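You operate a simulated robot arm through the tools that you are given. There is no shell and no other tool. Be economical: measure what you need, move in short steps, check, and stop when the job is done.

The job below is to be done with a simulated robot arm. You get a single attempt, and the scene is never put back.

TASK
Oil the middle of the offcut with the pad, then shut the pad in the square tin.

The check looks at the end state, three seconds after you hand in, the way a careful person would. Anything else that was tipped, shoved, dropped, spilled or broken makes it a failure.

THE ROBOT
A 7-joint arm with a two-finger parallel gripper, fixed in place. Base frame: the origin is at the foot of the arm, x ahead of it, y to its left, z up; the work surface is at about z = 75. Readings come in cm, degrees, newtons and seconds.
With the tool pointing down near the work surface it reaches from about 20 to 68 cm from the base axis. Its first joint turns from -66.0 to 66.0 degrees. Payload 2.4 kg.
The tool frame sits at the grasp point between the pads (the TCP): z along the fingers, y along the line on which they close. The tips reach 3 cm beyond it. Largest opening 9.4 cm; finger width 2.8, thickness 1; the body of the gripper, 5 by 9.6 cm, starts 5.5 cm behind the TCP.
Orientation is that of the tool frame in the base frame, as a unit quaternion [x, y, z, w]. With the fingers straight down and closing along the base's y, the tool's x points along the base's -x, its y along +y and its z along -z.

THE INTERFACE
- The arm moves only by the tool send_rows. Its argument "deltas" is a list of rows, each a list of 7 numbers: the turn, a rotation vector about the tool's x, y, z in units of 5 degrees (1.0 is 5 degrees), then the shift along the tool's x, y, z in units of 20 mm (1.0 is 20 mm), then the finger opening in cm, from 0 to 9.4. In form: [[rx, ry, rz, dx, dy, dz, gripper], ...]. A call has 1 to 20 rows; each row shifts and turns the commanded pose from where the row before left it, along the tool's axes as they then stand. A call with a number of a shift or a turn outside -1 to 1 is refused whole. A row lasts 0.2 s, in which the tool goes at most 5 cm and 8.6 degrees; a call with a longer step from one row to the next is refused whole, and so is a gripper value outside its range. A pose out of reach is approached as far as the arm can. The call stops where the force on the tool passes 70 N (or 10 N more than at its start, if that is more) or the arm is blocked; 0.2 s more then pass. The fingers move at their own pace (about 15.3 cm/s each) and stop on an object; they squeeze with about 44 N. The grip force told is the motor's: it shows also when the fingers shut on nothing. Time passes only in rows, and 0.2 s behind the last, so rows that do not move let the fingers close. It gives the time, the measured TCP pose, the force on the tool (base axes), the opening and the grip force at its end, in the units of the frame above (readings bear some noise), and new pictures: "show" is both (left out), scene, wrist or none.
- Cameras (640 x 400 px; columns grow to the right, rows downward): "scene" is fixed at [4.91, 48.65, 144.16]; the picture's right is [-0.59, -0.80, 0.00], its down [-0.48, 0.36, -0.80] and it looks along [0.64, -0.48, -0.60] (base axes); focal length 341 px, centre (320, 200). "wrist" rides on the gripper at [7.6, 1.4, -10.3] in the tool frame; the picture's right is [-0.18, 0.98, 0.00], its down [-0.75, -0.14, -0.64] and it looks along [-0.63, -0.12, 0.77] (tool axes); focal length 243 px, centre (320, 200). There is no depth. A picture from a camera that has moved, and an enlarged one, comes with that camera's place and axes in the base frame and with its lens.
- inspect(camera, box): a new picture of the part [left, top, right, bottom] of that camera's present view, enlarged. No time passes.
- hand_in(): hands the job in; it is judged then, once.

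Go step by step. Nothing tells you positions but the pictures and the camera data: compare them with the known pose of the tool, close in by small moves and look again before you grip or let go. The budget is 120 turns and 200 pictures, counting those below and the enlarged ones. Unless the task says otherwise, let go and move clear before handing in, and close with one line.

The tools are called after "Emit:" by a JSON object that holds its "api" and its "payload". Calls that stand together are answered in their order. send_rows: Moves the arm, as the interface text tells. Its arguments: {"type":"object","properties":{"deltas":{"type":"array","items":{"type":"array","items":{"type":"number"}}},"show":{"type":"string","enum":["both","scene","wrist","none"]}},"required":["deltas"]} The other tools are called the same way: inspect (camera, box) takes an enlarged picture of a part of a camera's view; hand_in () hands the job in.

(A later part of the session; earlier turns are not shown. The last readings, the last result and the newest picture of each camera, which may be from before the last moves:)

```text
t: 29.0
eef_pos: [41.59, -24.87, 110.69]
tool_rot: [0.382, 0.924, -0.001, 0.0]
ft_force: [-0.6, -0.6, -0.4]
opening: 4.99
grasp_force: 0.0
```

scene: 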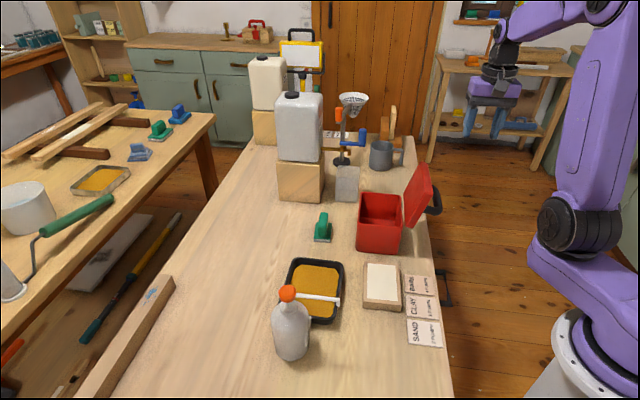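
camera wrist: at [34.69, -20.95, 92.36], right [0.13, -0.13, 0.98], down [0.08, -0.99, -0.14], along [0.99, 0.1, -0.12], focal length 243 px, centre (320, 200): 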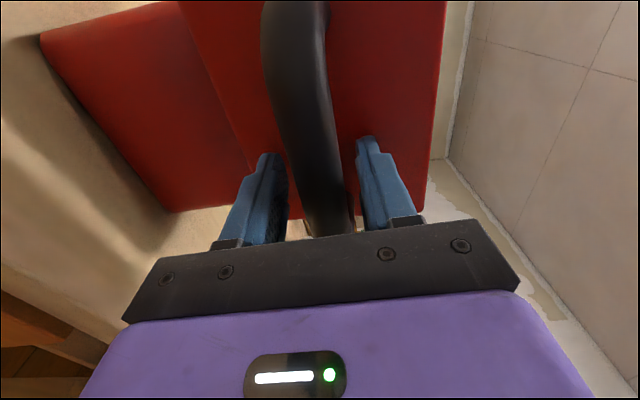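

Now I'll go over to a spot behind the pad to view it.

Emit:
{"api": "send_rows", "payload": {"deltas": [[0, 0, 0, 0.34, 0.99, 0, 8], [0, 0, 0, 0.34, 0.99, 0, 8], [0, 0, 0, 0.34, 0.99, 0, 8], [0, 0, 0, 0.34, 0.99, 0, 8], [0, 0, 0, 0.34, 0.99, 0, 8], [0, 0, 0, 0.34, 0.99, 0, 8], [0, 0, 0, 0.34, 0.99, 0, 8], [0, 0, 0, 0.34, 0.99, 0, 8], [0, 0, 0, 0.34, 0.99, 0, 8], [0, 0, 0, 0.34, 0.99, 0, 8], [0, 0, 0, 0.34, 0.99, 0, 8], [0, 0, 0, 0.34, 0.99, 0, 8], [0, 0, 0, 0.34, 0.99, 0, 8], [0, 0, 0, 0.34, 0.99, 0, 8], [0, 0, 0, 0.34, 0.99, 0.5, 8], [0, 0, 0, 0.34, 0.99, 0.8, 8], [0, 0, 0, 0.34, 0.99, 0.8, 8], [0, 0, 0, 0.34, 0.99, 0.8, 8]]}}

Emit:
{"api": "inspect", "payload": {"camera": "wrist", "box": [200, 0, 500, 220]}}

```text
t: 32.8
eef_pos: [58.29, 9.17, 104.98]
tool_rot: [0.382, 0.924, 0.0, 0.0]
ft_force: [0.0, -0.4, -0.4]
opening: 7.99
grasp_force: 0.1
camera wrist: at [53.93, 15.45, 115.32], right [0.83, 0.56, 0.0], down [0.43, -0.63, 0.64], along [0.36, -0.53, -0.77], focal length 243 px, centre (320, 200)
```

scene: 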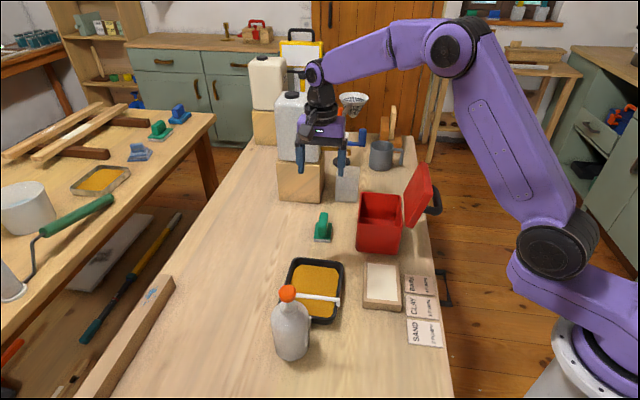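
wrist: 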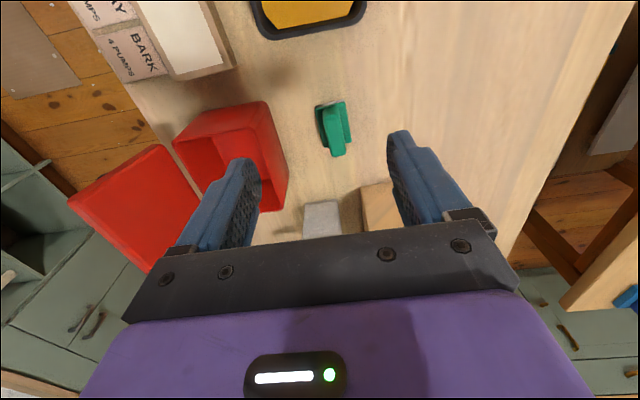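

```text
1.82 times, centred on (350, 110) of wrist
camera zoom: at [53.93, 15.45, 115.32], right [0.83, 0.56, 0.0], down [0.43, -0.63, 0.64], along [0.36, -0.53, -0.77], focal length 441 px, centre (266, 364)
```

zoom: 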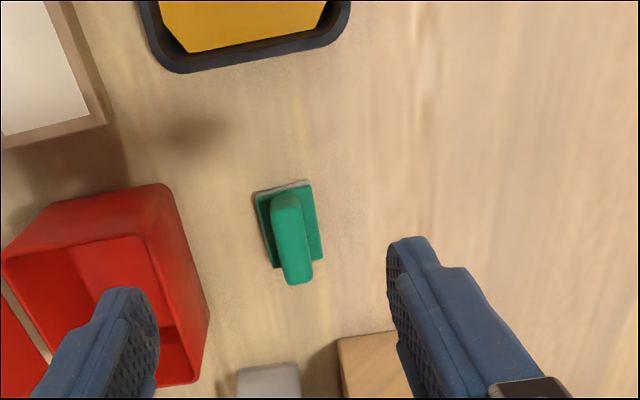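

The pad centre is at (64.7, 3.4), and its handle ridge runs along the same 45° line. I'll move above it and check alignment.

Emit:
{"api": "send_rows", "payload": {"deltas": [[0, 0, 0, -0.54, 0.026, 0.94, 8], [0, 0, 0, -0.54, 0.026, 0.94, 8], [0, 0, 0, -0.54, 0.026, 0.94, 8], [0, 0, 0, -0.54, 0.026, 0.94, 8], [0, 0, 0, -0.54, 0.026, 0.94, 7], [0, 0, 0, -0.54, 0.026, 0.94, 6], [0, 0, 0, -0.54, 0.026, 0.94, 6], [0, 0, 0, -0.54, 0.026, 0.94, 6]]}}

Emit:
{"api": "inspect", "payload": {"camera": "scene", "box": [280, 150, 380, 260]}}

Emit:
{"api": "inspect", "payload": {"camera": "wrist", "box": [220, 60, 420, 240]}}

```text
t: 34.6
eef_pos: [64.72, 3.23, 89.91]
tool_rot: [0.382, 0.924, 0.0, 0.0]
ft_force: [0.5, 0.4, 0.6]
opening: 6.0
grasp_force: 0.1
camera wrist: at [60.32, 9.62, 100.21], right [0.83, 0.56, 0.0], down [0.43, -0.63, 0.64], along [0.36, -0.53, -0.77], focal length 243 px, centre (320, 200)
```

scene: 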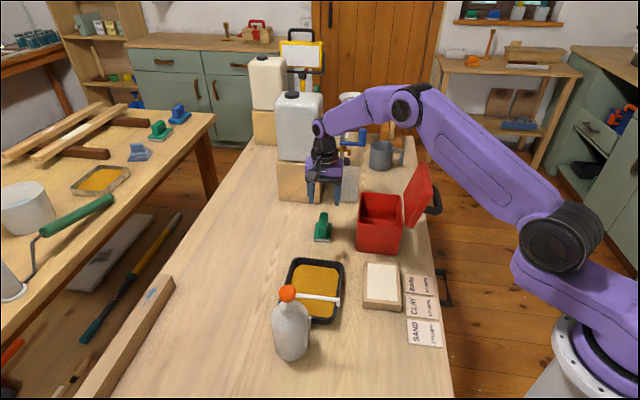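
wrist: 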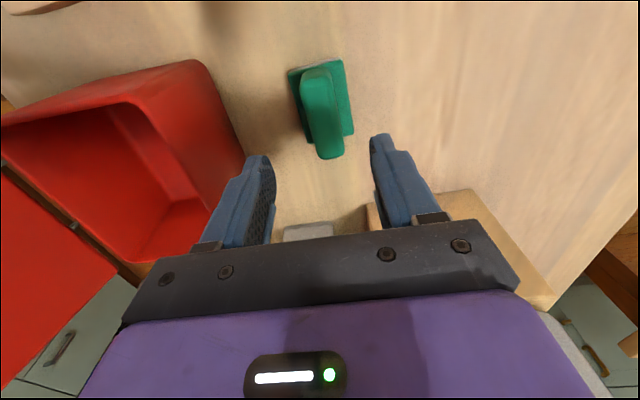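

```text
3.64 times, centred on (330, 205) of scene
camera zoom: at [4.91, 48.65, 144.16], right [-0.59, -0.8, 0.0], down [-0.48, 0.36, -0.8], along [0.64, -0.48, -0.6], focal length 1240 px, centre (284, 182)
```

zoom: 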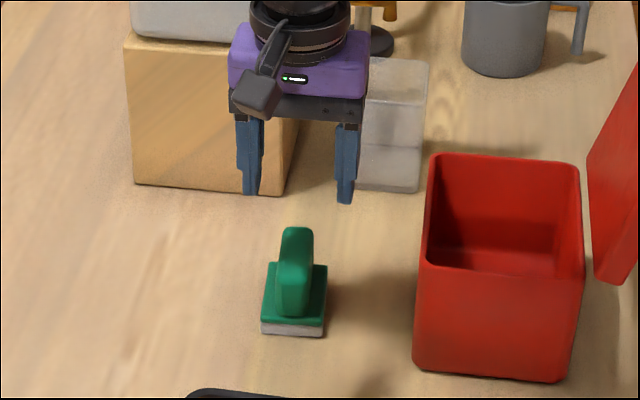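

```text
2.22 times, centred on (320, 150) of wrist
camera zoom: at [60.32, 9.62, 100.21], right [0.83, 0.56, 0.0], down [0.43, -0.63, 0.64], along [0.36, -0.53, -0.77], focal length 539 px, centre (320, 311)
```

zoom: 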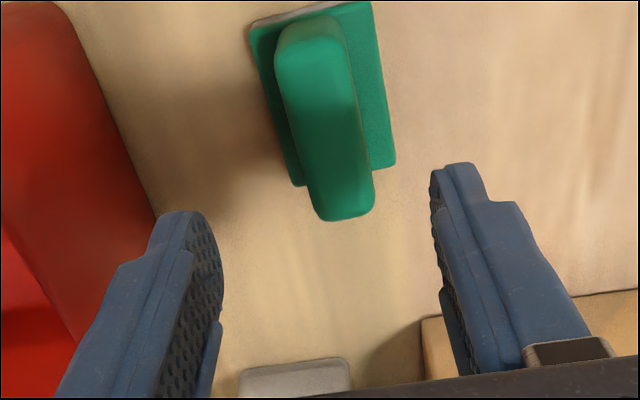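

It's nearly aligned; a 3 mm sideways nudge is enough. I'll go down to grip height (z≈81) and check before closing.

Emit:
{"api": "send_rows", "payload": {"deltas": [[0, 0, 0, 0.15, 0.15, 0.5, 6], [0, 0, 0, 0, 0, 0.9, 6], [0, 0, 0, 0, 0, 0.9, 6], [0, 0, 0, 0, 0, 0.9, 6], [0, 0, 0, 0, 0, 0.7, 6], [0, 0, 0, 0, 0, 0.55, 6]]}}

Emit:
{"api": "inspect", "payload": {"camera": "scene", "box": [290, 180, 360, 260]}}

```text
t: 36.0
eef_pos: [64.71, 3.9, 81.02]
tool_rot: [0.383, 0.924, 0.001, 0.0]
ft_force: [1.0, 0.3, -0.1]
opening: 6.0
grasp_force: 0.1
camera wrist: at [60.29, 10.15, 91.35], right [0.83, 0.56, 0.0], down [0.43, -0.63, 0.64], along [0.36, -0.53, -0.77], focal length 243 px, centre (320, 200)
```

scene: 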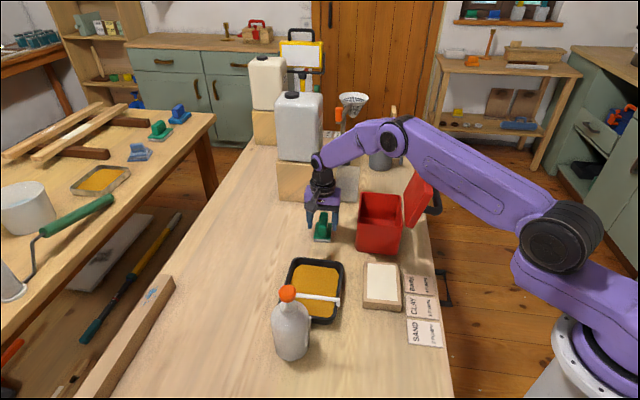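
wrist: 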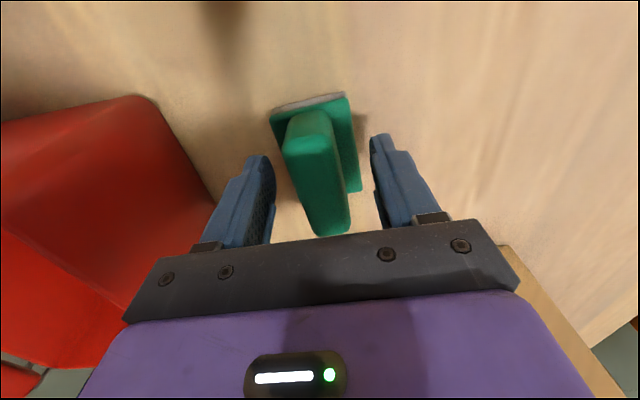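

```text
5.00 times, centred on (325, 220) of scene
camera zoom: at [4.91, 48.65, 144.16], right [-0.59, -0.8, 0.0], down [-0.48, 0.36, -0.8], along [0.64, -0.48, -0.6], focal length 1705 px, centre (295, 100)
```

zoom: 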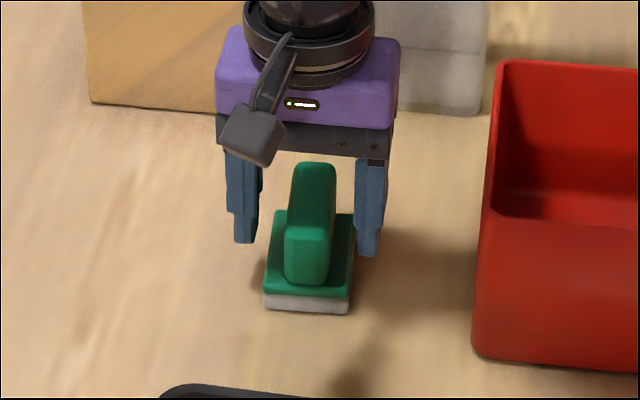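

The handle is between the fingers and the tips are just above the base plate. Closing and lifting 3 cm.

Emit:
{"api": "send_rows", "payload": {"deltas": [[0, 0, 0, 0, 0, 0, 4], [0, 0, 0, 0, 0, 0, 3], [0, 0, 0, 0, 0, 0, 0], [0, 0, 0, 0, 0, 0, 0], [0, 0, 0, 0, 0, 0, 0], [0, 0, 0, 0, 0, -0.5, 0], [0, 0, 0, 0, 0, -1, 0], [0, 0, 0, 0, 0, -1, 0], [0, 0, 0, 0, 0, -1, 0], [0, 0, 0, 0, 0, -1, 0]]}}

Emit:
{"api": "inspect", "payload": {"camera": "scene", "box": [280, 150, 370, 250]}}

```text
t: 38.2
eef_pos: [64.58, 3.91, 90.12]
tool_rot: [0.382, 0.924, 0.0, 0.0]
ft_force: [0.3, -0.2, -0.5]
opening: 2.94
grasp_force: 44.0
camera wrist: at [60.22, 10.1, 100.39], right [0.83, 0.56, 0.0], down [0.43, -0.63, 0.64], along [0.36, -0.53, -0.77], focal length 243 px, centre (320, 200)
```

scene: 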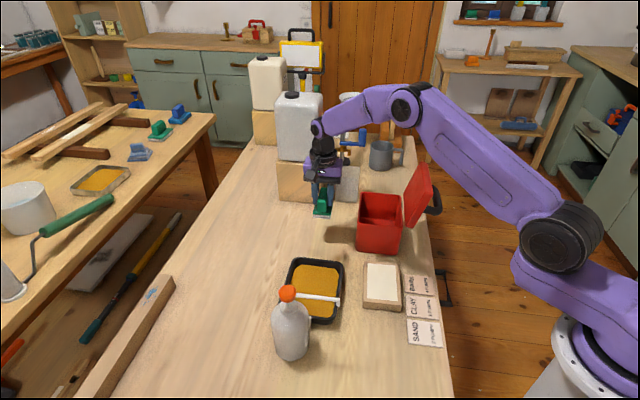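
wrist: 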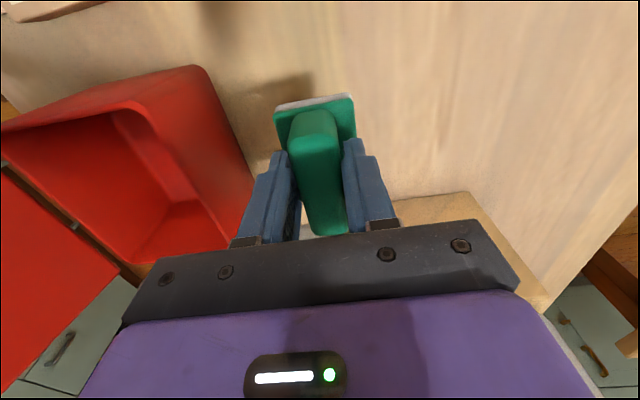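

```text
4.00 times, centred on (325, 200) of scene
camera zoom: at [4.91, 48.65, 144.16], right [-0.59, -0.8, 0.0], down [-0.48, 0.36, -0.8], along [0.64, -0.48, -0.6], focal length 1364 px, centre (300, 200)
```

zoom: 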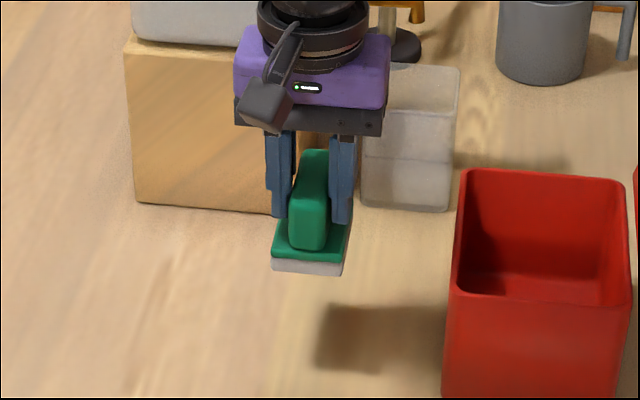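

The pad is held, with its bottom about 6 cm below the TCP. The tray is centred at about (49,18.7) and the bottle and nozzle sit at its near end, so I'll dip toward the far half, at (49.5,16.3). Moving above it at a safe height.

Emit:
{"api": "send_rows", "payload": {"deltas": [[0, 0, 0, 0.97, -0.095, 0, 0], [0, 0, 0, 0.97, -0.095, 0, 0], [0, 0, 0, 0.97, -0.095, 0, 0], [0, 0, 0, 0.97, -0.095, 0, 0], [0, 0, 0, 0.97, -0.095, 0, 0], [0, 0, 0, 0.97, -0.095, 0, 0], [0, 0, 0, 0.97, -0.095, 0, 0], [0, 0, 0, 0.97, -0.095, 0, 0], [0, 0, 0, 0.97, -0.095, 0, 0], [0, 0, 0, 0.97, -0.095, 0, 0]]}}

Emit:
{"api": "inspect", "payload": {"camera": "scene", "box": [260, 190, 400, 330]}}

```text
t: 40.4
eef_pos: [49.44, 16.11, 90.32]
tool_rot: [0.383, 0.924, 0.0, 0.001]
ft_force: [0.1, -0.3, -0.5]
opening: 2.95
grasp_force: 44.5
camera wrist: at [45.14, 22.45, 100.6], right [0.83, 0.56, 0.0], down [0.43, -0.63, 0.64], along [0.36, -0.53, -0.77], focal length 243 px, centre (320, 200)
```

scene: 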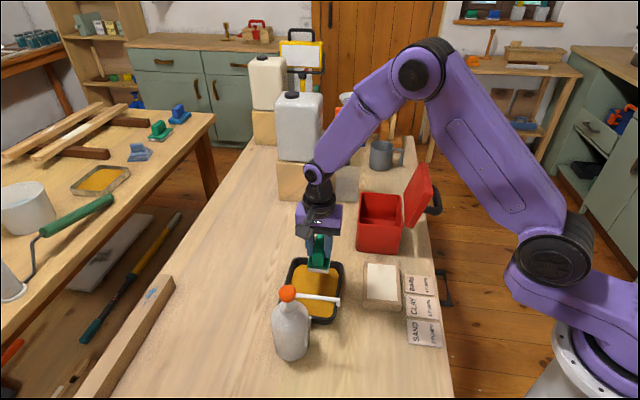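
wrist: 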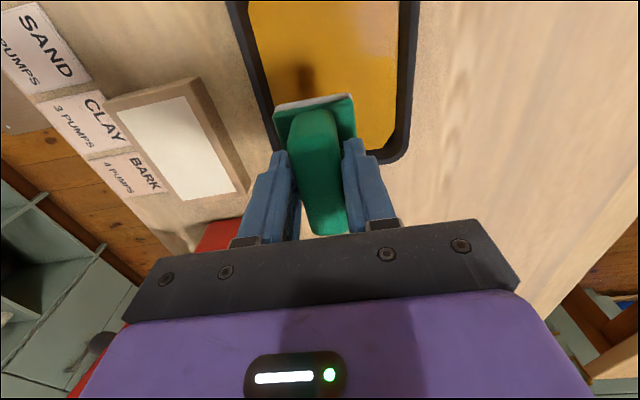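

```text
2.86 times, centred on (330, 260) of scene
camera zoom: at [4.92, 48.65, 144.16], right [-0.59, -0.8, 0.0], down [-0.48, 0.36, -0.8], along [0.64, -0.48, -0.6], focal length 974 px, centre (291, 29)
```

zoom: 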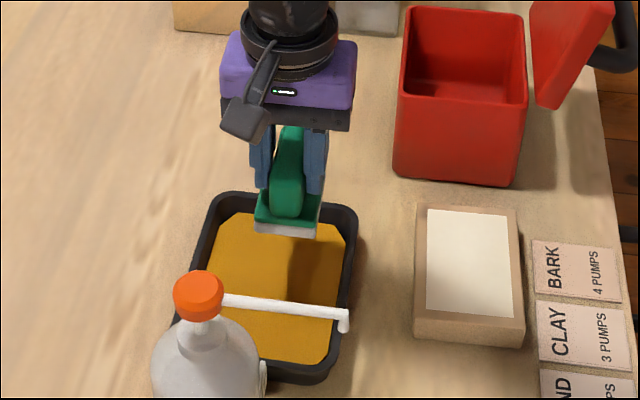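

The pad is over the far part of the oil. I'll shift 1 cm toward the tray's centre line and lower to just above the oil.

Emit:
{"api": "send_rows", "payload": {"deltas": [[0, 0, 0, 0.25, 0.5, 0, 0], [0, 0, 0, 0, 0, 0.9, 0], [0, 0, 0, 0, 0, 0.9, 0], [0, 0, 0, 0, 0, 0.9, 0], [0, 0, 0, 0, 0, 0.7, 0]]}}

Emit:
{"api": "inspect", "payload": {"camera": "scene", "box": [270, 210, 370, 330]}}

```text
t: 41.6
eef_pos: [49.81, 17.25, 83.18]
tool_rot: [0.384, 0.924, 0.001, 0.0]
ft_force: [-0.1, 0.1, -0.3]
opening: 2.94
grasp_force: 44.1
camera wrist: at [45.59, 23.51, 93.53], right [0.83, 0.56, 0.0], down [0.43, -0.63, 0.64], along [0.36, -0.53, -0.77], focal length 243 px, centre (320, 200)
```

scene: 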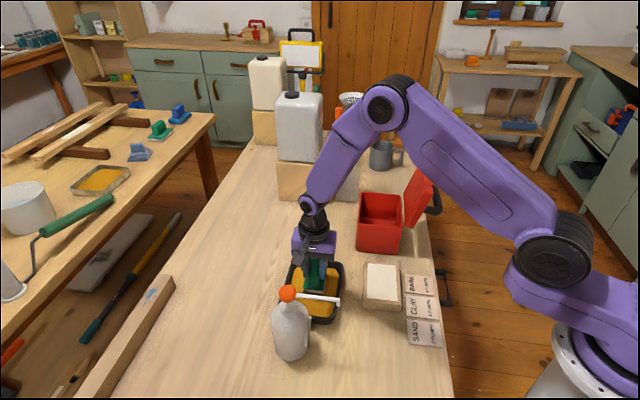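
wrist: 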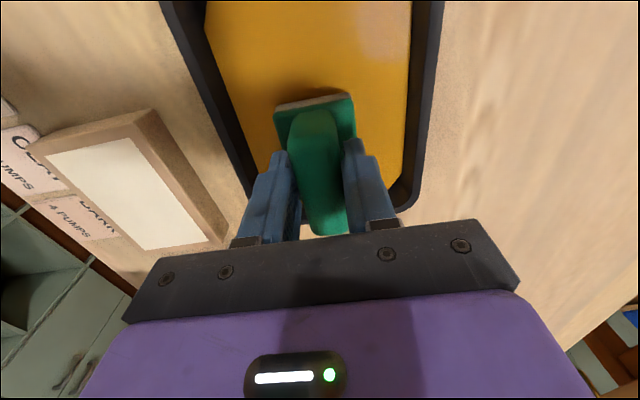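

```text
3.33 times, centred on (320, 270) of scene
camera zoom: at [4.91, 48.65, 144.16], right [-0.59, -0.8, 0.0], down [-0.48, 0.36, -0.8], along [0.64, -0.48, -0.6], focal length 1136 px, centre (320, -33)
```

zoom: 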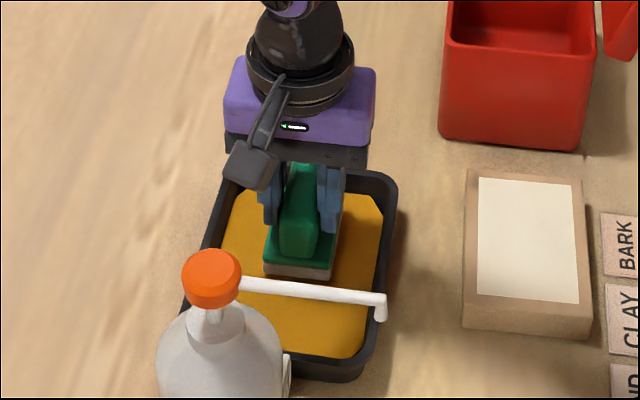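

The pad is well inside the tray, clear of the bottle. I'll lower gently until it touches.

Emit:
{"api": "send_rows", "payload": {"deltas": [[0, 0, 0, 0, 0, 0.15, 0], [0, 0, 0, 0, 0, 0.15, 0], [0, 0, 0, 0, 0, 0.1, 0], [0, 0, 0, 0, 0, 0, 0]], "show": "wrist"}}

Emit:
{"api": "inspect", "payload": {"camera": "scene", "box": [270, 210, 370, 330]}}

```text
t: 42.6
eef_pos: [49.94, 17.12, 82.52]
tool_rot: [0.382, 0.924, 0.001, 0.001]
ft_force: [0.6, -0.2, 0.2]
opening: 2.97
grasp_force: 44.2
camera wrist: at [45.56, 23.46, 92.86], right [0.83, 0.56, 0.0], down [0.43, -0.63, 0.64], along [0.36, -0.53, -0.77], focal length 243 px, centre (320, 200)
```

wrist: 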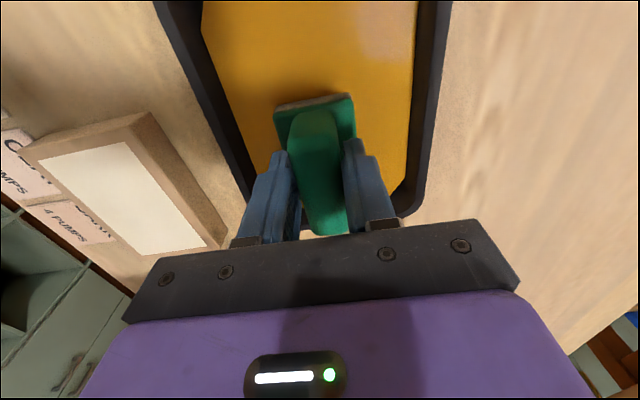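

```text
3.33 times, centred on (320, 270) of scene
camera zoom: at [4.91, 48.65, 144.16], right [-0.59, -0.8, 0.0], down [-0.48, 0.36, -0.8], along [0.64, -0.48, -0.6], focal length 1136 px, centre (320, -33)
```

zoom: 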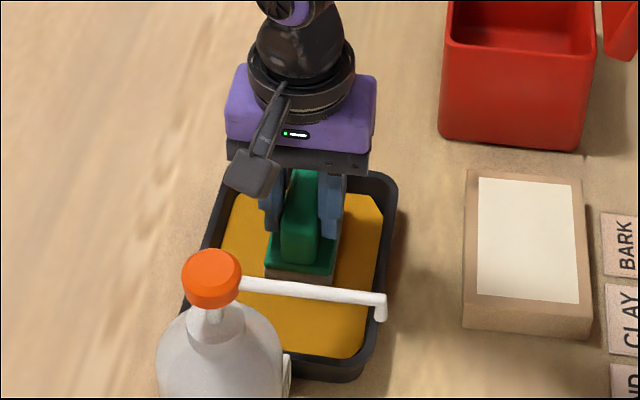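

No contact force yet. I'll go down a little more.

Emit:
{"api": "send_rows", "payload": {"deltas": [[0, 0, 0, 0, 0, 0.1, 0], [0, 0, 0, 0, 0, 0.1, 0], [0, 0, 0, 0, 0, 0.05, 0], [0, 0, 0, 0, 0, 0, 0]], "show": "none"}}

Emit:
{"api": "inspect", "payload": {"camera": "scene", "box": [300, 240, 350, 300]}}

```text
t: 43.6
eef_pos: [49.88, 17.08, 81.97]
tool_rot: [0.383, 0.924, 0.0, 0.0]
ft_force: [0.5, 0.2, -0.4]
opening: 2.96
grasp_force: 44.5
```

```text
6.67 times, centred on (325, 270) of scene
camera zoom: at [4.91, 48.65, 144.16], right [-0.59, -0.8, 0.0], down [-0.48, 0.36, -0.8], along [0.64, -0.48, -0.6], focal length 2273 px, centre (287, -267)
```

zoom: 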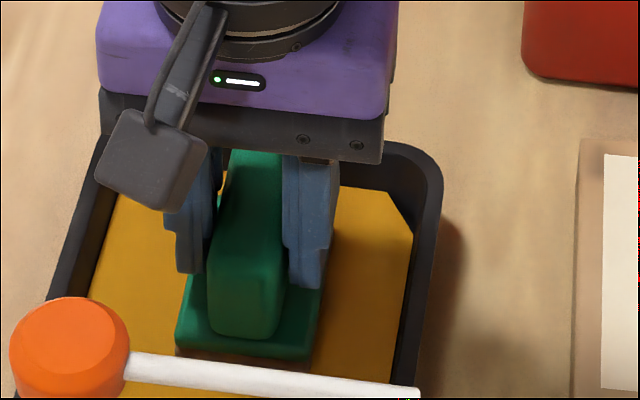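

The felt looks mostly down in the oil. I'll ease down until I feel the tray floor lightly.

Emit:
{"api": "send_rows", "payload": {"deltas": [[0, 0, 0, 0, 0, 0.05, 0], [0, 0, 0, 0, 0, 0.05, 0], [0, 0, 0, 0, 0, 0.05, 0], [0, 0, 0, 0, 0, 0, 0]], "show": "none"}}

Emit:
{"api": "inspect", "payload": {"camera": "wrist", "box": [240, 60, 400, 180]}}

```text
t: 44.6
eef_pos: [49.9, 17.16, 81.82]
tool_rot: [0.382, 0.924, 0.0, 0.0]
ft_force: [0.4, -0.3, -0.8]
opening: 2.94
grasp_force: 43.5
```

```text
3.33 times, centred on (320, 120) of wrist
camera zoom: at [45.52, 23.47, 92.05], right [0.83, 0.56, 0.0], down [0.43, -0.63, 0.64], along [0.36, -0.53, -0.77], focal length 809 px, centre (320, 467)
```

zoom: 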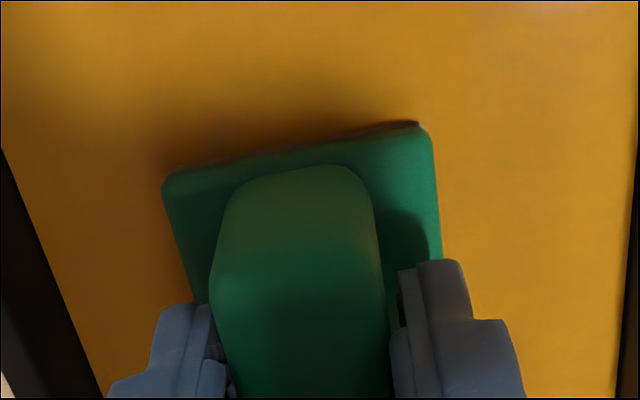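

Emit:
{"api": "send_rows", "payload": {"deltas": [[0, 0, 0, 0, 0, 0.05, 0], [0, 0, 0, 0, 0, 0.05, 0], [0, 0, 0, 0, 0, 0, 0]], "show": "none"}}

```text
t: 45.4
eef_pos: [49.89, 17.29, 81.55]
tool_rot: [0.383, 0.924, 0.0, 0.0]
ft_force: [-0.3, -0.9, 3.1]
opening: 2.97
grasp_force: 43.9
```

A light touch on the floor (3 N), so the pad is soaked. I'll lift slowly, pause to drip and look.

Emit:
{"api": "send_rows", "payload": {"deltas": [[0, 0, 0, 0, 0, -0.2, 0], [0, 0, 0, 0, 0, -0.4, 0], [0, 0, 0, 0, 0, -0.4, 0], [0, 0, 0, 0, 0, -0.5, 0], [0, 0, 0, 0, 0, -0.5, 0], [0, 0, 0, 0, 0, 0, 0], [0, 0, 0, 0, 0, 0, 0], [0, 0, 0, 0, 0, 0, 0], [0, 0, 0, 0, 0, 0, 0], [0, 0, 0, 0, 0, 0, 0], [0, 0, 0, 0, 0, 0, 0], [0, 0, 0, 0, 0, 0, 0]], "show": "none"}}

Emit:
{"api": "inspect", "payload": {"camera": "scene", "box": [280, 200, 380, 320]}}

Emit:
{"api": "inspect", "payload": {"camera": "wrist", "box": [0, 0, 460, 260]}}

```text
t: 48.0
eef_pos: [49.83, 17.17, 85.38]
tool_rot: [0.382, 0.924, 0.0, 0.0]
ft_force: [0.6, 0.1, -1.0]
opening: 2.96
grasp_force: 44.0
```

```text
3.33 times, centred on (330, 260) of scene
camera zoom: at [4.91, 48.65, 144.16], right [-0.59, -0.8, 0.0], down [-0.48, 0.36, -0.8], along [0.64, -0.48, -0.6], focal length 1136 px, centre (287, 0)
```

zoom: 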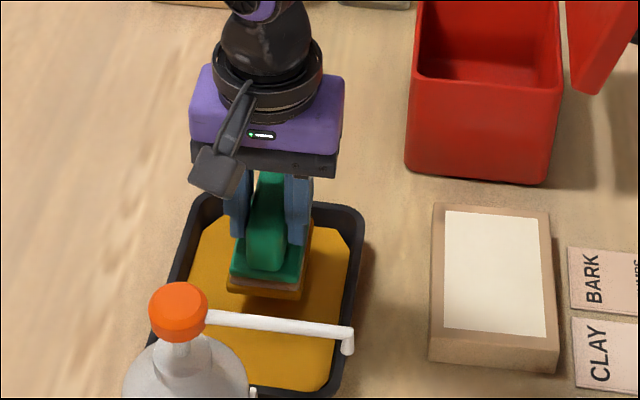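

```text
1.39 times, centred on (230, 130) of wrist
camera zoom: at [45.52, 23.5, 95.8], right [0.83, 0.56, 0.0], down [0.43, -0.63, 0.64], along [0.36, -0.53, -0.77], focal length 338 px, centre (445, 297)
```

zoom: 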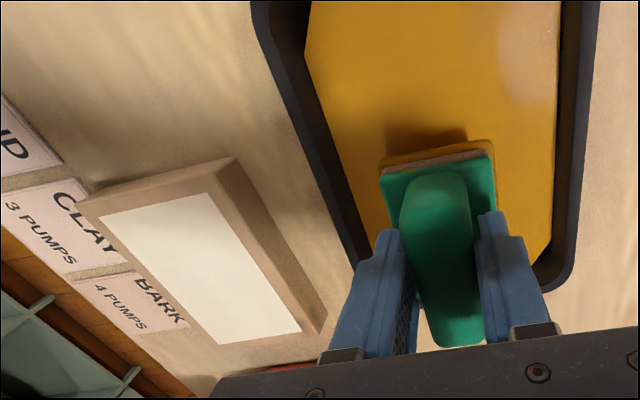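

The felt's lower half is now amber. The offcut's cream middle is centred at about (40.2,3.3), roughly 7.5 x 11.4 cm, and aligned with the pad. I'll carry the pad over it at height.

Emit:
{"api": "send_rows", "payload": {"deltas": [[0, 0, 0, 0, 0, -0.9, 0], [0, 0, 0, 0, 0, -0.9, 0], [0, 0, 0, -0.167, -0.922, 0, 0], [0, 0, 0, -0.167, -0.922, 0, 0], [0, 0, 0, -0.167, -0.922, 0, 0], [0, 0, 0, -0.167, -0.922, 0, 0], [0, 0, 0, -0.167, -0.922, 0, 0], [0, 0, 0, -0.167, -0.922, 0, 0], [0, 0, 0, -0.167, -0.922, 0, 0], [0, 0, 0, -0.167, -0.922, 0, 0], [0, 0, 0, -0.167, -0.922, 0, 0], [0, 0, 0, 0, 0, 0, 0]]}}

Emit:
{"api": "inspect", "payload": {"camera": "scene", "box": [320, 210, 440, 330]}}

Emit:
{"api": "inspect", "payload": {"camera": "wrist", "box": [180, 0, 460, 200]}}

```text
t: 50.6
eef_pos: [40.25, 3.15, 89.06]
tool_rot: [0.383, 0.924, 0.0, 0.0]
ft_force: [0.2, -0.4, -0.7]
opening: 2.95
grasp_force: 43.8
camera wrist: at [35.88, 9.49, 99.35], right [0.83, 0.56, 0.0], down [0.43, -0.63, 0.64], along [0.36, -0.53, -0.77], focal length 243 px, centre (320, 200)
```

scene: 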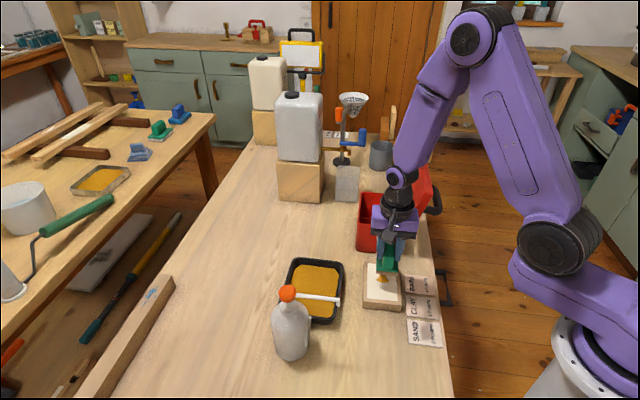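
wrist: 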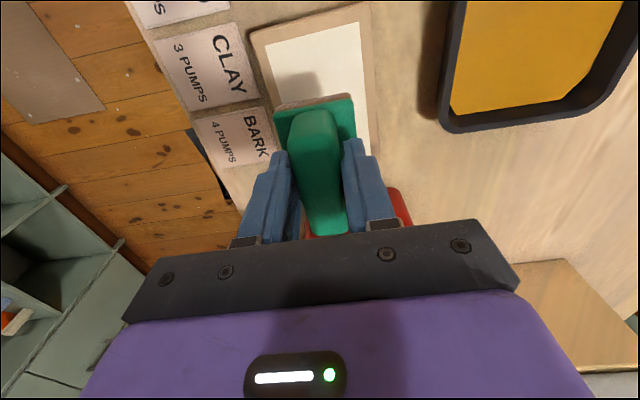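

```text
3.33 times, centred on (380, 270) of scene
camera zoom: at [4.91, 48.65, 144.16], right [-0.59, -0.8, 0.0], down [-0.48, 0.36, -0.8], along [0.64, -0.48, -0.6], focal length 1136 px, centre (120, -33)
```

zoom: 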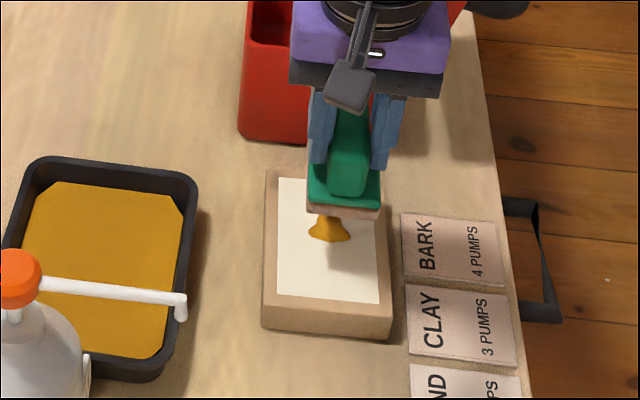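

```text
2.00 times, centred on (320, 100) of wrist
camera zoom: at [35.88, 9.49, 99.35], right [0.83, 0.56, 0.0], down [0.43, -0.63, 0.64], along [0.36, -0.53, -0.77], focal length 485 px, centre (320, 400)
```

zoom: 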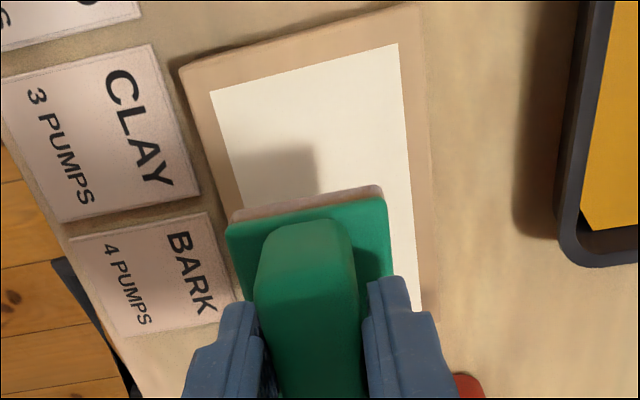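

The pad is centred over the cream area and a drop of oil is falling onto it. I'll lower onto the middle gently.

Emit:
{"api": "send_rows", "payload": {"deltas": [[0, 0, 0, 0, 0.1, 0.9, 0], [0, 0, 0, 0, 0, 0.9, 0], [0, 0, 0, 0, 0, 0.7, 0], [0, 0, 0, 0, 0, 0.15, 0], [0, 0, 0, 0, 0, 0.1, 0], [0, 0, 0, 0, 0, 0.1, 0]], "show": "none"}}

Emit:
{"api": "inspect", "payload": {"camera": "scene", "box": [340, 230, 430, 330]}}

```text
t: 51.9
eef_pos: [40.5, 3.62, 83.82]
tool_rot: [0.383, 0.924, 0.0, 0.001]
ft_force: [-5.5, 0.2, 21.0]
opening: 2.96
grasp_force: 44.0
stopped in row 6: the force on the tool passed its limit (the readings are from after the stop); the commanded pose is now the measured one
```

```text
4.00 times, centred on (385, 280) of scene
camera zoom: at [4.87, 48.65, 144.16], right [-0.59, -0.8, 0.0], down [-0.48, 0.36, -0.8], along [0.64, -0.48, -0.6], focal length 1364 px, centre (60, -120)
```

zoom: 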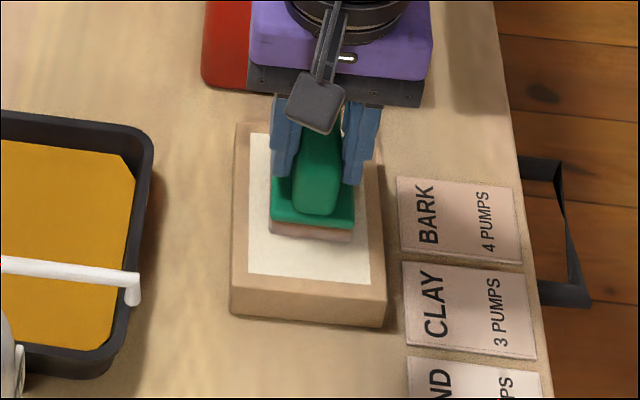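

Contact happened sooner than expected (offcut top ≈78) and a bit firm, but nothing moved. I'll lift to see the mark it left.

Emit:
{"api": "send_rows", "payload": {"deltas": [[0, 0, 0, 0, 0, -0.2, 0], [0, 0, 0, 0, 0, -0.5, 0], [0, 0, 0, 0.6, 0, -0.7, 0], [0, 0, 0, 0.8, 0, 0, 0], [0, 0, 0, 0.8, 0, 0, 0], [0, 0, 0, 0.0, 0, 0, 0]], "show": "none"}}

Emit:
{"api": "inspect", "payload": {"camera": "scene", "box": [340, 230, 430, 330]}}

Emit:
{"api": "inspect", "payload": {"camera": "wrist", "box": [180, 0, 460, 220]}}

```text
t: 53.3
eef_pos: [37.37, 6.36, 86.56]
tool_rot: [0.383, 0.924, 0.001, 0.002]
ft_force: [-0.1, -0.3, -1.0]
opening: 2.95
grasp_force: 44.6
```

```text
4.00 times, centred on (385, 280) of scene
camera zoom: at [4.91, 48.65, 144.16], right [-0.59, -0.8, 0.0], down [-0.48, 0.36, -0.8], along [0.64, -0.48, -0.6], focal length 1364 px, centre (60, -120)
```

zoom: 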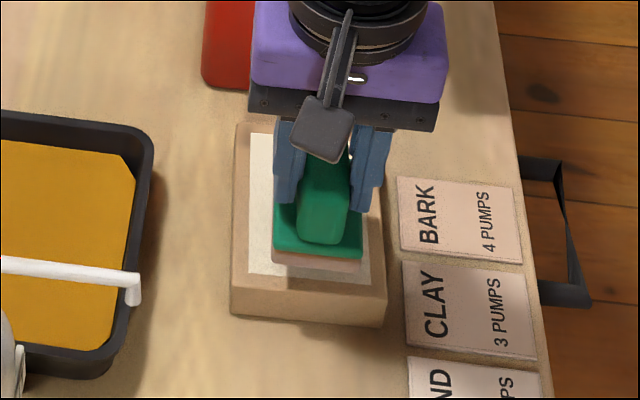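

```text
1.82 times, centred on (320, 110) of wrist
camera zoom: at [33.01, 12.86, 96.87], right [0.83, 0.56, 0.0], down [0.43, -0.63, 0.64], along [0.37, -0.53, -0.77], focal length 441 px, centre (320, 364)
```

zoom: 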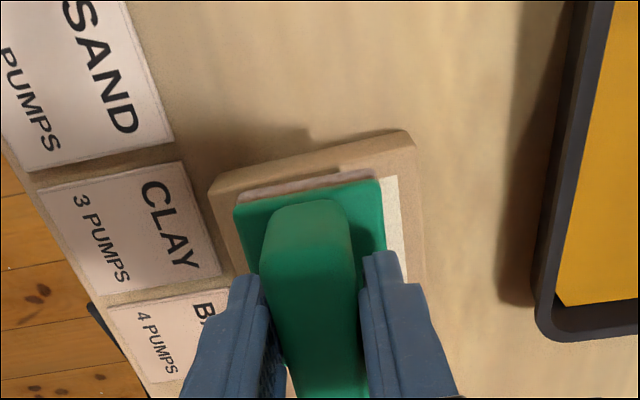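

The mark is hidden under the pad. I'll rise higher to see it.

Emit:
{"api": "send_rows", "payload": {"deltas": [[0, 0, 0, -0.5, 0, -1, 0], [0, 0, 0, -0.5, 0, -1, 0], [0, 0, 0, -0.5, 0, -1, 0], [0, 0, 0, -0.5, 0, -1, 0]], "show": "none"}}

Emit:
{"api": "inspect", "payload": {"camera": "scene", "box": [320, 200, 430, 330]}}

Emit:
{"api": "inspect", "payload": {"camera": "wrist", "box": [180, 0, 460, 220]}}

```text
t: 54.3
eef_pos: [40.22, 3.61, 94.78]
tool_rot: [0.383, 0.924, 0.001, 0.001]
ft_force: [-0.4, 0.5, -0.4]
opening: 2.99
grasp_force: 43.7
```

```text
3.08 times, centred on (375, 265) of scene
camera zoom: at [4.91, 48.65, 144.16], right [-0.59, -0.8, 0.0], down [-0.48, 0.36, -0.8], along [0.64, -0.48, -0.6], focal length 1049 px, centre (151, 0)
```

zoom: 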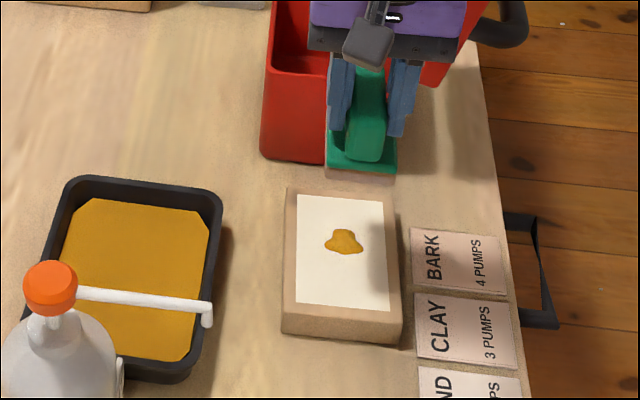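

```text
1.82 times, centred on (320, 110) of wrist
camera zoom: at [35.83, 10.04, 104.9], right [0.83, 0.56, 0.0], down [0.43, -0.63, 0.64], along [0.36, -0.53, -0.77], focal length 441 px, centre (320, 364)
```

zoom: 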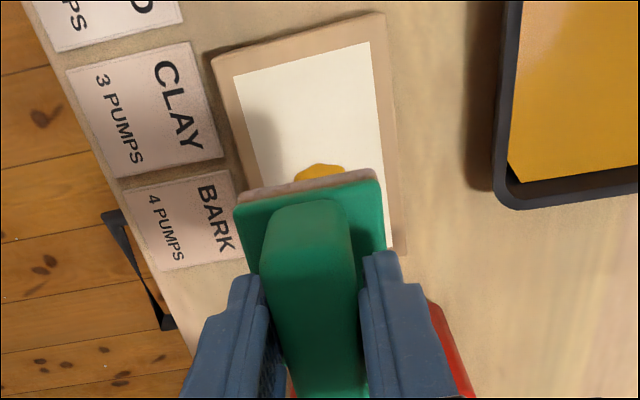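

A drop of oil sits at the centre of the cream area, but a plain press did not spread it. I'll make light contact and wipe back and forth within the cream rectangle.

Emit:
{"api": "send_rows", "payload": {"deltas": [[0, 0, 0, 0, 0, 1, 0], [0, 0, 0, 0, 0, 1, 0], [0, 0, 0, 0, 0, 1, 0], [0, 0, 0, 0, 0, 1, 0], [0, 0, 0, 0, 0, 0.9, 0], [0, 0, 0, 0, 0, 0.25, 0], [0, 0, 0, 0, 0, 0.15, 0]], "show": "none"}}

```text
t: 55.9
eef_pos: [40.16, 3.73, 83.88]
tool_rot: [0.383, 0.924, 0.001, 0.001]
ft_force: [-0.7, -0.2, -0.2]
opening: 2.97
grasp_force: 43.8
```

Emit:
{"api": "send_rows", "payload": {"deltas": [[0, 0, 0, 0, 0, 0.03, 0], [0, 0, 0, 0, 0, 0.03, 0], [0, 0, 0, 0, 0, 0, 0]], "show": "none"}}

```text
t: 56.7
eef_pos: [40.26, 3.69, 83.78]
tool_rot: [0.383, 0.924, 0.002, 0.002]
ft_force: [-2.5, 1.2, 8.8]
opening: 2.97
grasp_force: 43.7
```

Good light contact (9 N). Stroking lengthwise within the area.

Emit:
{"api": "send_rows", "payload": {"deltas": [[0, 0, 0, -0.24, 0, 0, 0], [0, 0, 0, -0.24, 0, 0, 0], [0, 0, 0, -0.24, 0, 0, 0], [0, 0, 0, -0.24, 0, 0, 0], [0, 0, 0, -0.24, 0, 0, 0], [0, 0, 0, 0.24, 0, 0, 0], [0, 0, 0, 0.24, 0, 0, 0], [0, 0, 0, 0.24, 0, 0, 0], [0, 0, 0, 0.24, 0, 0, 0], [0, 0, 0, 0.24, 0, 0, 0], [0, 0, 0, 0.24, 0, 0, 0], [0, 0, 0, 0.24, 0, 0, 0], [0, 0, 0, 0.24, 0, 0, 0], [0, 0, 0, 0.24, 0, 0, 0]], "show": "none"}}

Emit:
{"api": "inspect", "payload": {"camera": "scene", "box": [340, 230, 430, 330]}}

```text
t: 59.7
eef_pos: [38.85, 4.99, 83.78]
tool_rot: [0.382, 0.924, 0.001, 0.001]
ft_force: [2.4, -2.3, 4.5]
opening: 2.98
grasp_force: 43.8
```

```text
4.00 times, centred on (385, 280) of scene
camera zoom: at [4.91, 48.65, 144.16], right [-0.59, -0.8, 0.0], down [-0.48, 0.36, -0.8], along [0.64, -0.48, -0.6], focal length 1364 px, centre (60, -120)
```

zoom: 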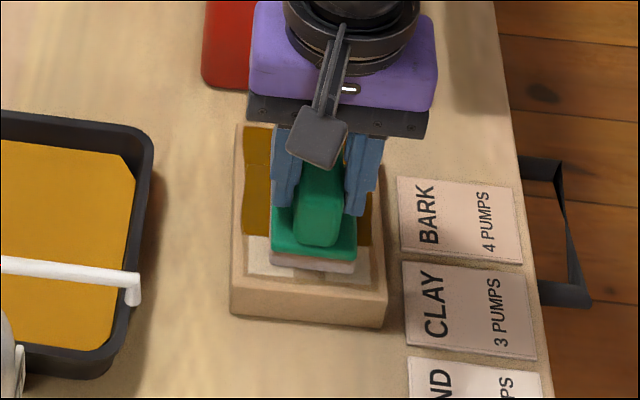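

The wipe spreads the oil strongly, covering the far part already. I'll lift and look before doing more.

Emit:
{"api": "send_rows", "payload": {"deltas": [[0, 0, 0, 0, 0, -0.3, 0], [0, 0, 0, 0, 0, -1, 0], [0, 0, 0, -0.3, 0, -1, 0], [0, 0, 0, -0.3, 0, -1, 0], [0, 0, 0, -0.3, 0, -1, 0], [0, 0, 0, -0.3, 0, -1, 0]], "show": "none"}}

Emit:
{"api": "inspect", "payload": {"camera": "scene", "box": [340, 220, 430, 330]}}

Emit:
{"api": "inspect", "payload": {"camera": "wrist", "box": [180, 0, 460, 220]}}

```text
t: 61.1
eef_pos: [40.42, 3.24, 94.44]
tool_rot: [0.384, 0.924, 0.001, 0.001]
ft_force: [0.7, -0.7, -0.8]
opening: 2.98
grasp_force: 44.2
```

```text
3.64 times, centred on (385, 275) of scene
camera zoom: at [4.91, 48.65, 144.16], right [-0.59, -0.8, 0.0], down [-0.48, 0.36, -0.8], along [0.64, -0.48, -0.6], focal length 1240 px, centre (84, -73)
```

zoom: 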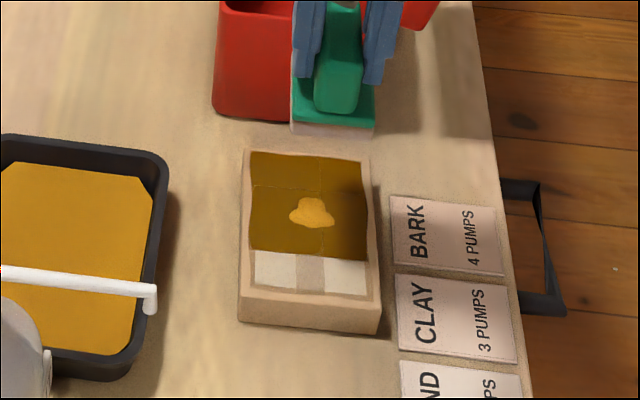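

```text
1.82 times, centred on (320, 110) of wrist
camera zoom: at [36.15, 9.66, 104.78], right [0.83, 0.56, 0.0], down [0.43, -0.63, 0.64], along [0.36, -0.53, -0.77], focal length 441 px, centre (320, 364)
```

zoom: 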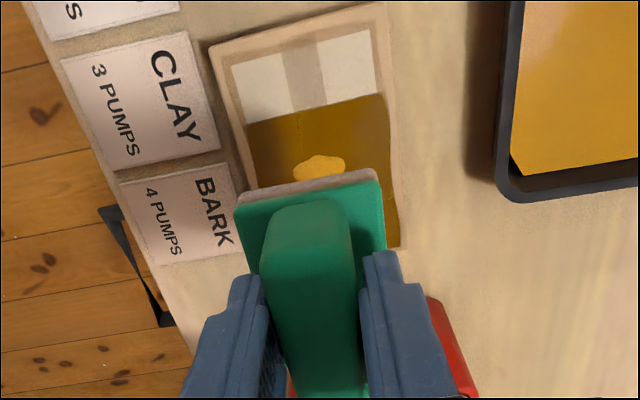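

The oil has taken on the far two thirds. The near third of the cream area is still dry, and a blob remains in the middle. I'll go back down and wipe toward the near end, including both sides.

Emit:
{"api": "send_rows", "payload": {"deltas": [[0, 0, 0, 0, 0.05, 1, 0], [0, 0, 0, 0, 0, 1, 0], [0, 0, 0, 0, 0, 1, 0], [0, 0, 0, 0, 0, 1, 0], [0, 0, 0, 0, 0, 0.95, 0], [0, 0, 0, 0, 0, 0.25, 0], [0, 0, 0, 0, 0, 0.1, 0]], "show": "none"}}

```text
t: 62.7
eef_pos: [40.75, 3.48, 83.73]
tool_rot: [0.383, 0.924, 0.001, 0.001]
ft_force: [-2.3, -1.4, 11.9]
opening: 2.96
grasp_force: 44.0
```

Emit:
{"api": "send_rows", "payload": {"deltas": [[0, 0, 0, 0.24, 0, 0, 0], [0, 0, 0, 0.24, 0, 0, 0], [0, 0, 0, 0.24, 0, 0, 0], [0, 0, 0, 0.24, 0, 0, 0], [0, 0, 0, 0.24, 0, 0, 0], [0, 0, 0, 0, -0.22, 0, 0], [0, 0, 0, 0, -0.22, 0, 0], [0, 0, 0, 0, -0.22, 0, 0], [0, 0, 0, 0, 0.24, 0, 0], [0, 0, 0, 0, 0.24, 0, 0], [0, 0, 0, 0, 0.24, 0, 0], [0, 0, 0, 0, 0.24, 0, 0], [0, 0, 0, 0, 0.24, 0, 0], [0, 0, 0, -0.24, -0.1, 0, 0], [0, 0, 0, -0.24, -0.1, 0, 0], [0, 0, 0, -0.24, -0.1, 0, 0], [0, 0, 0, -0.24, -0.1, 0, 0], [0, 0, 0, -0.24, -0.1, 0, 0]], "show": "none"}}

Emit:
{"api": "send_rows", "payload": {"deltas": [[0, 0, 0, 0, 0, -0.3, 0], [0, 0, 0, 0, 0, -1, 0], [0, 0, 0, 0, 0, -1, 0], [0, 0, 0, 0, 0, -1, 0], [0, 0, 0, 0, 0, -1, 0], [0, 0, 0, 0, 0, -1, 0]], "show": "none"}}

Emit:
{"api": "inspect", "payload": {"camera": "scene", "box": [340, 220, 430, 330]}}

Emit:
{"api": "inspect", "payload": {"camera": "wrist", "box": [180, 0, 460, 220]}}

```text
t: 66.5
eef_pos: [40.83, 3.42, 83.89]
tool_rot: [0.383, 0.924, 0.001, 0.003]
ft_force: [-1.0, 5.9, 10.8]
opening: 2.94
grasp_force: 44.1
```

```text
t: 67.9
eef_pos: [40.74, 3.66, 94.43]
tool_rot: [0.384, 0.924, 0.0, 0.0]
ft_force: [-0.3, 0.5, -1.1]
opening: 2.95
grasp_force: 44.3
```

```text
3.64 times, centred on (385, 275) of scene
camera zoom: at [4.91, 48.65, 144.16], right [-0.59, -0.8, 0.0], down [-0.48, 0.36, -0.8], along [0.64, -0.48, -0.6], focal length 1240 px, centre (84, -73)
```

zoom: 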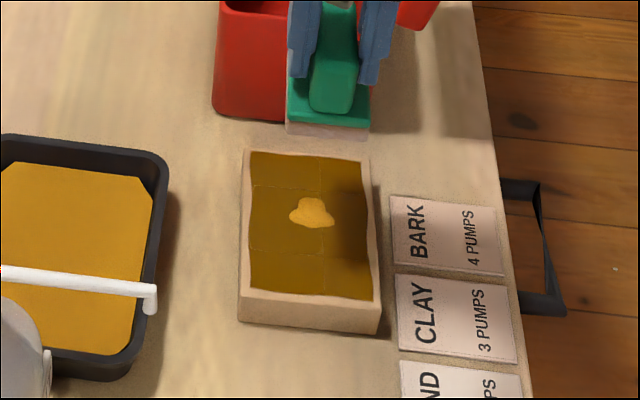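

```text
1.82 times, centred on (320, 110) of wrist
camera zoom: at [36.28, 9.93, 104.81], right [0.83, 0.56, 0.0], down [0.43, -0.63, 0.64], along [0.36, -0.53, -0.77], focal length 441 px, centre (320, 364)
```

zoom: 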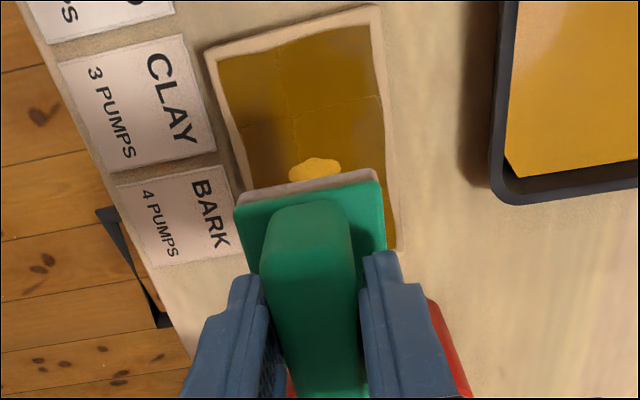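

The whole cream area is now oiled and the offcut hasn't moved. Next I'll carry the pad over the open tin, centred near (57,-11.3).

Emit:
{"api": "send_rows", "payload": {"deltas": [[0, 0, 0, -0.5, 0.05, -0.3, 0], [0, 0, 0, -0.957, 0.05, -0.3, 0], [0, 0, 0, -0.957, 0.05, -0.3, 0], [0, 0, 0, -0.957, 0.05, -0.3, 0], [0, 0, 0, -0.957, 0.05, 0, 0], [0, 0, 0, -0.957, 0.05, 0, 0], [0, 0, 0, -0.957, 0.05, 0, 0], [0, 0, 0, -0.957, 0.05, 0, 0], [0, 0, 0, -0.957, 0.05, 0, 0], [0, 0, 0, -0.957, 0.05, 0, 0], [0, 0, 0, -0.957, 0.05, 0, 0], [0, 0, 0, -0.957, 0.05, 0, 0], [0, 0, 0, 0, 0, 0, 0]]}}

Emit:
{"api": "inspect", "payload": {"camera": "scene", "box": [330, 140, 450, 260]}}

Emit:
{"api": "inspect", "payload": {"camera": "wrist", "box": [160, 0, 480, 240]}}

```text
t: 70.7
eef_pos: [57.14, -11.2, 96.73]
tool_rot: [0.382, 0.924, 0.002, 0.002]
ft_force: [0.5, -0.1, -0.1]
opening: 2.95
grasp_force: 43.7
camera wrist: at [52.79, -4.87, 107.12], right [0.82, 0.57, 0.0], down [0.43, -0.63, 0.64], along [0.37, -0.53, -0.77], focal length 243 px, centre (320, 200)
```

scene: 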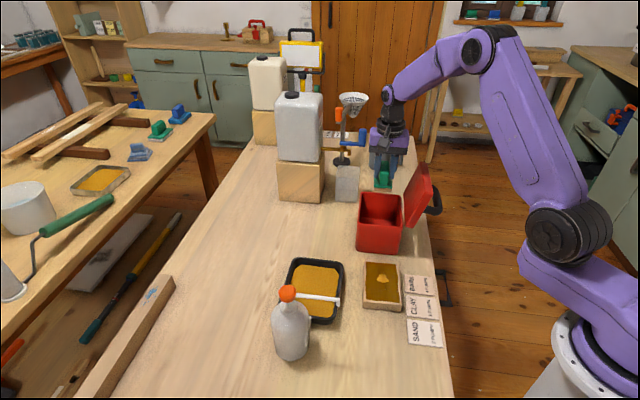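
wrist: 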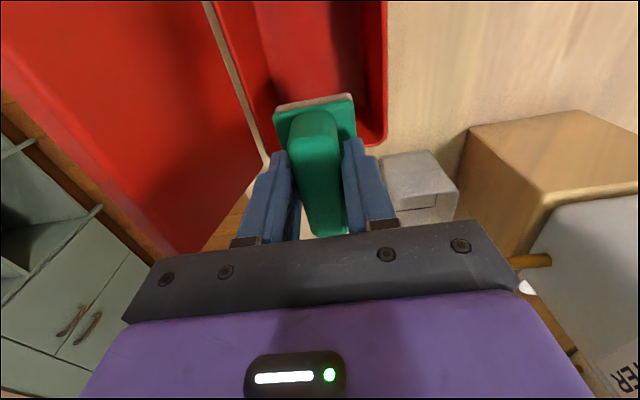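

```text
3.33 times, centred on (390, 200) of scene
camera zoom: at [4.92, 48.65, 144.16], right [-0.59, -0.8, 0.0], down [-0.48, 0.36, -0.8], along [0.64, -0.48, -0.6], focal length 1136 px, centre (87, 200)
```

zoom: 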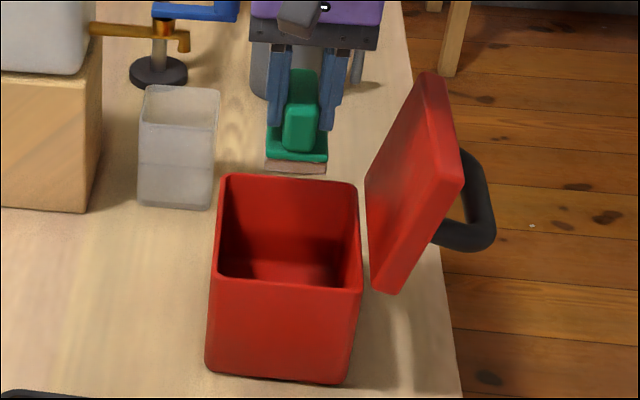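

```text
1.67 times, centred on (320, 120) of wrist
camera zoom: at [52.79, -4.87, 107.12], right [0.82, 0.57, 0.0], down [0.43, -0.63, 0.64], along [0.37, -0.53, -0.77], focal length 404 px, centre (320, 333)
```

zoom: 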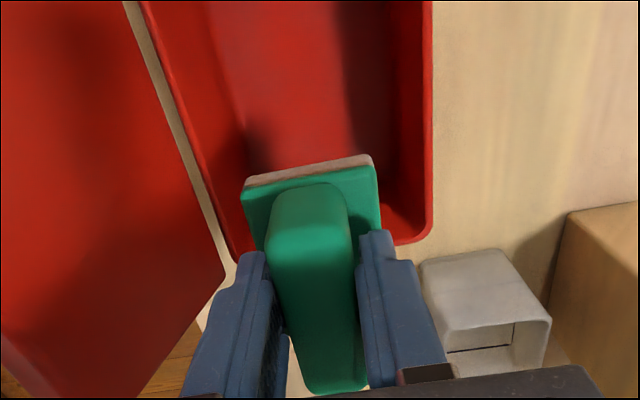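

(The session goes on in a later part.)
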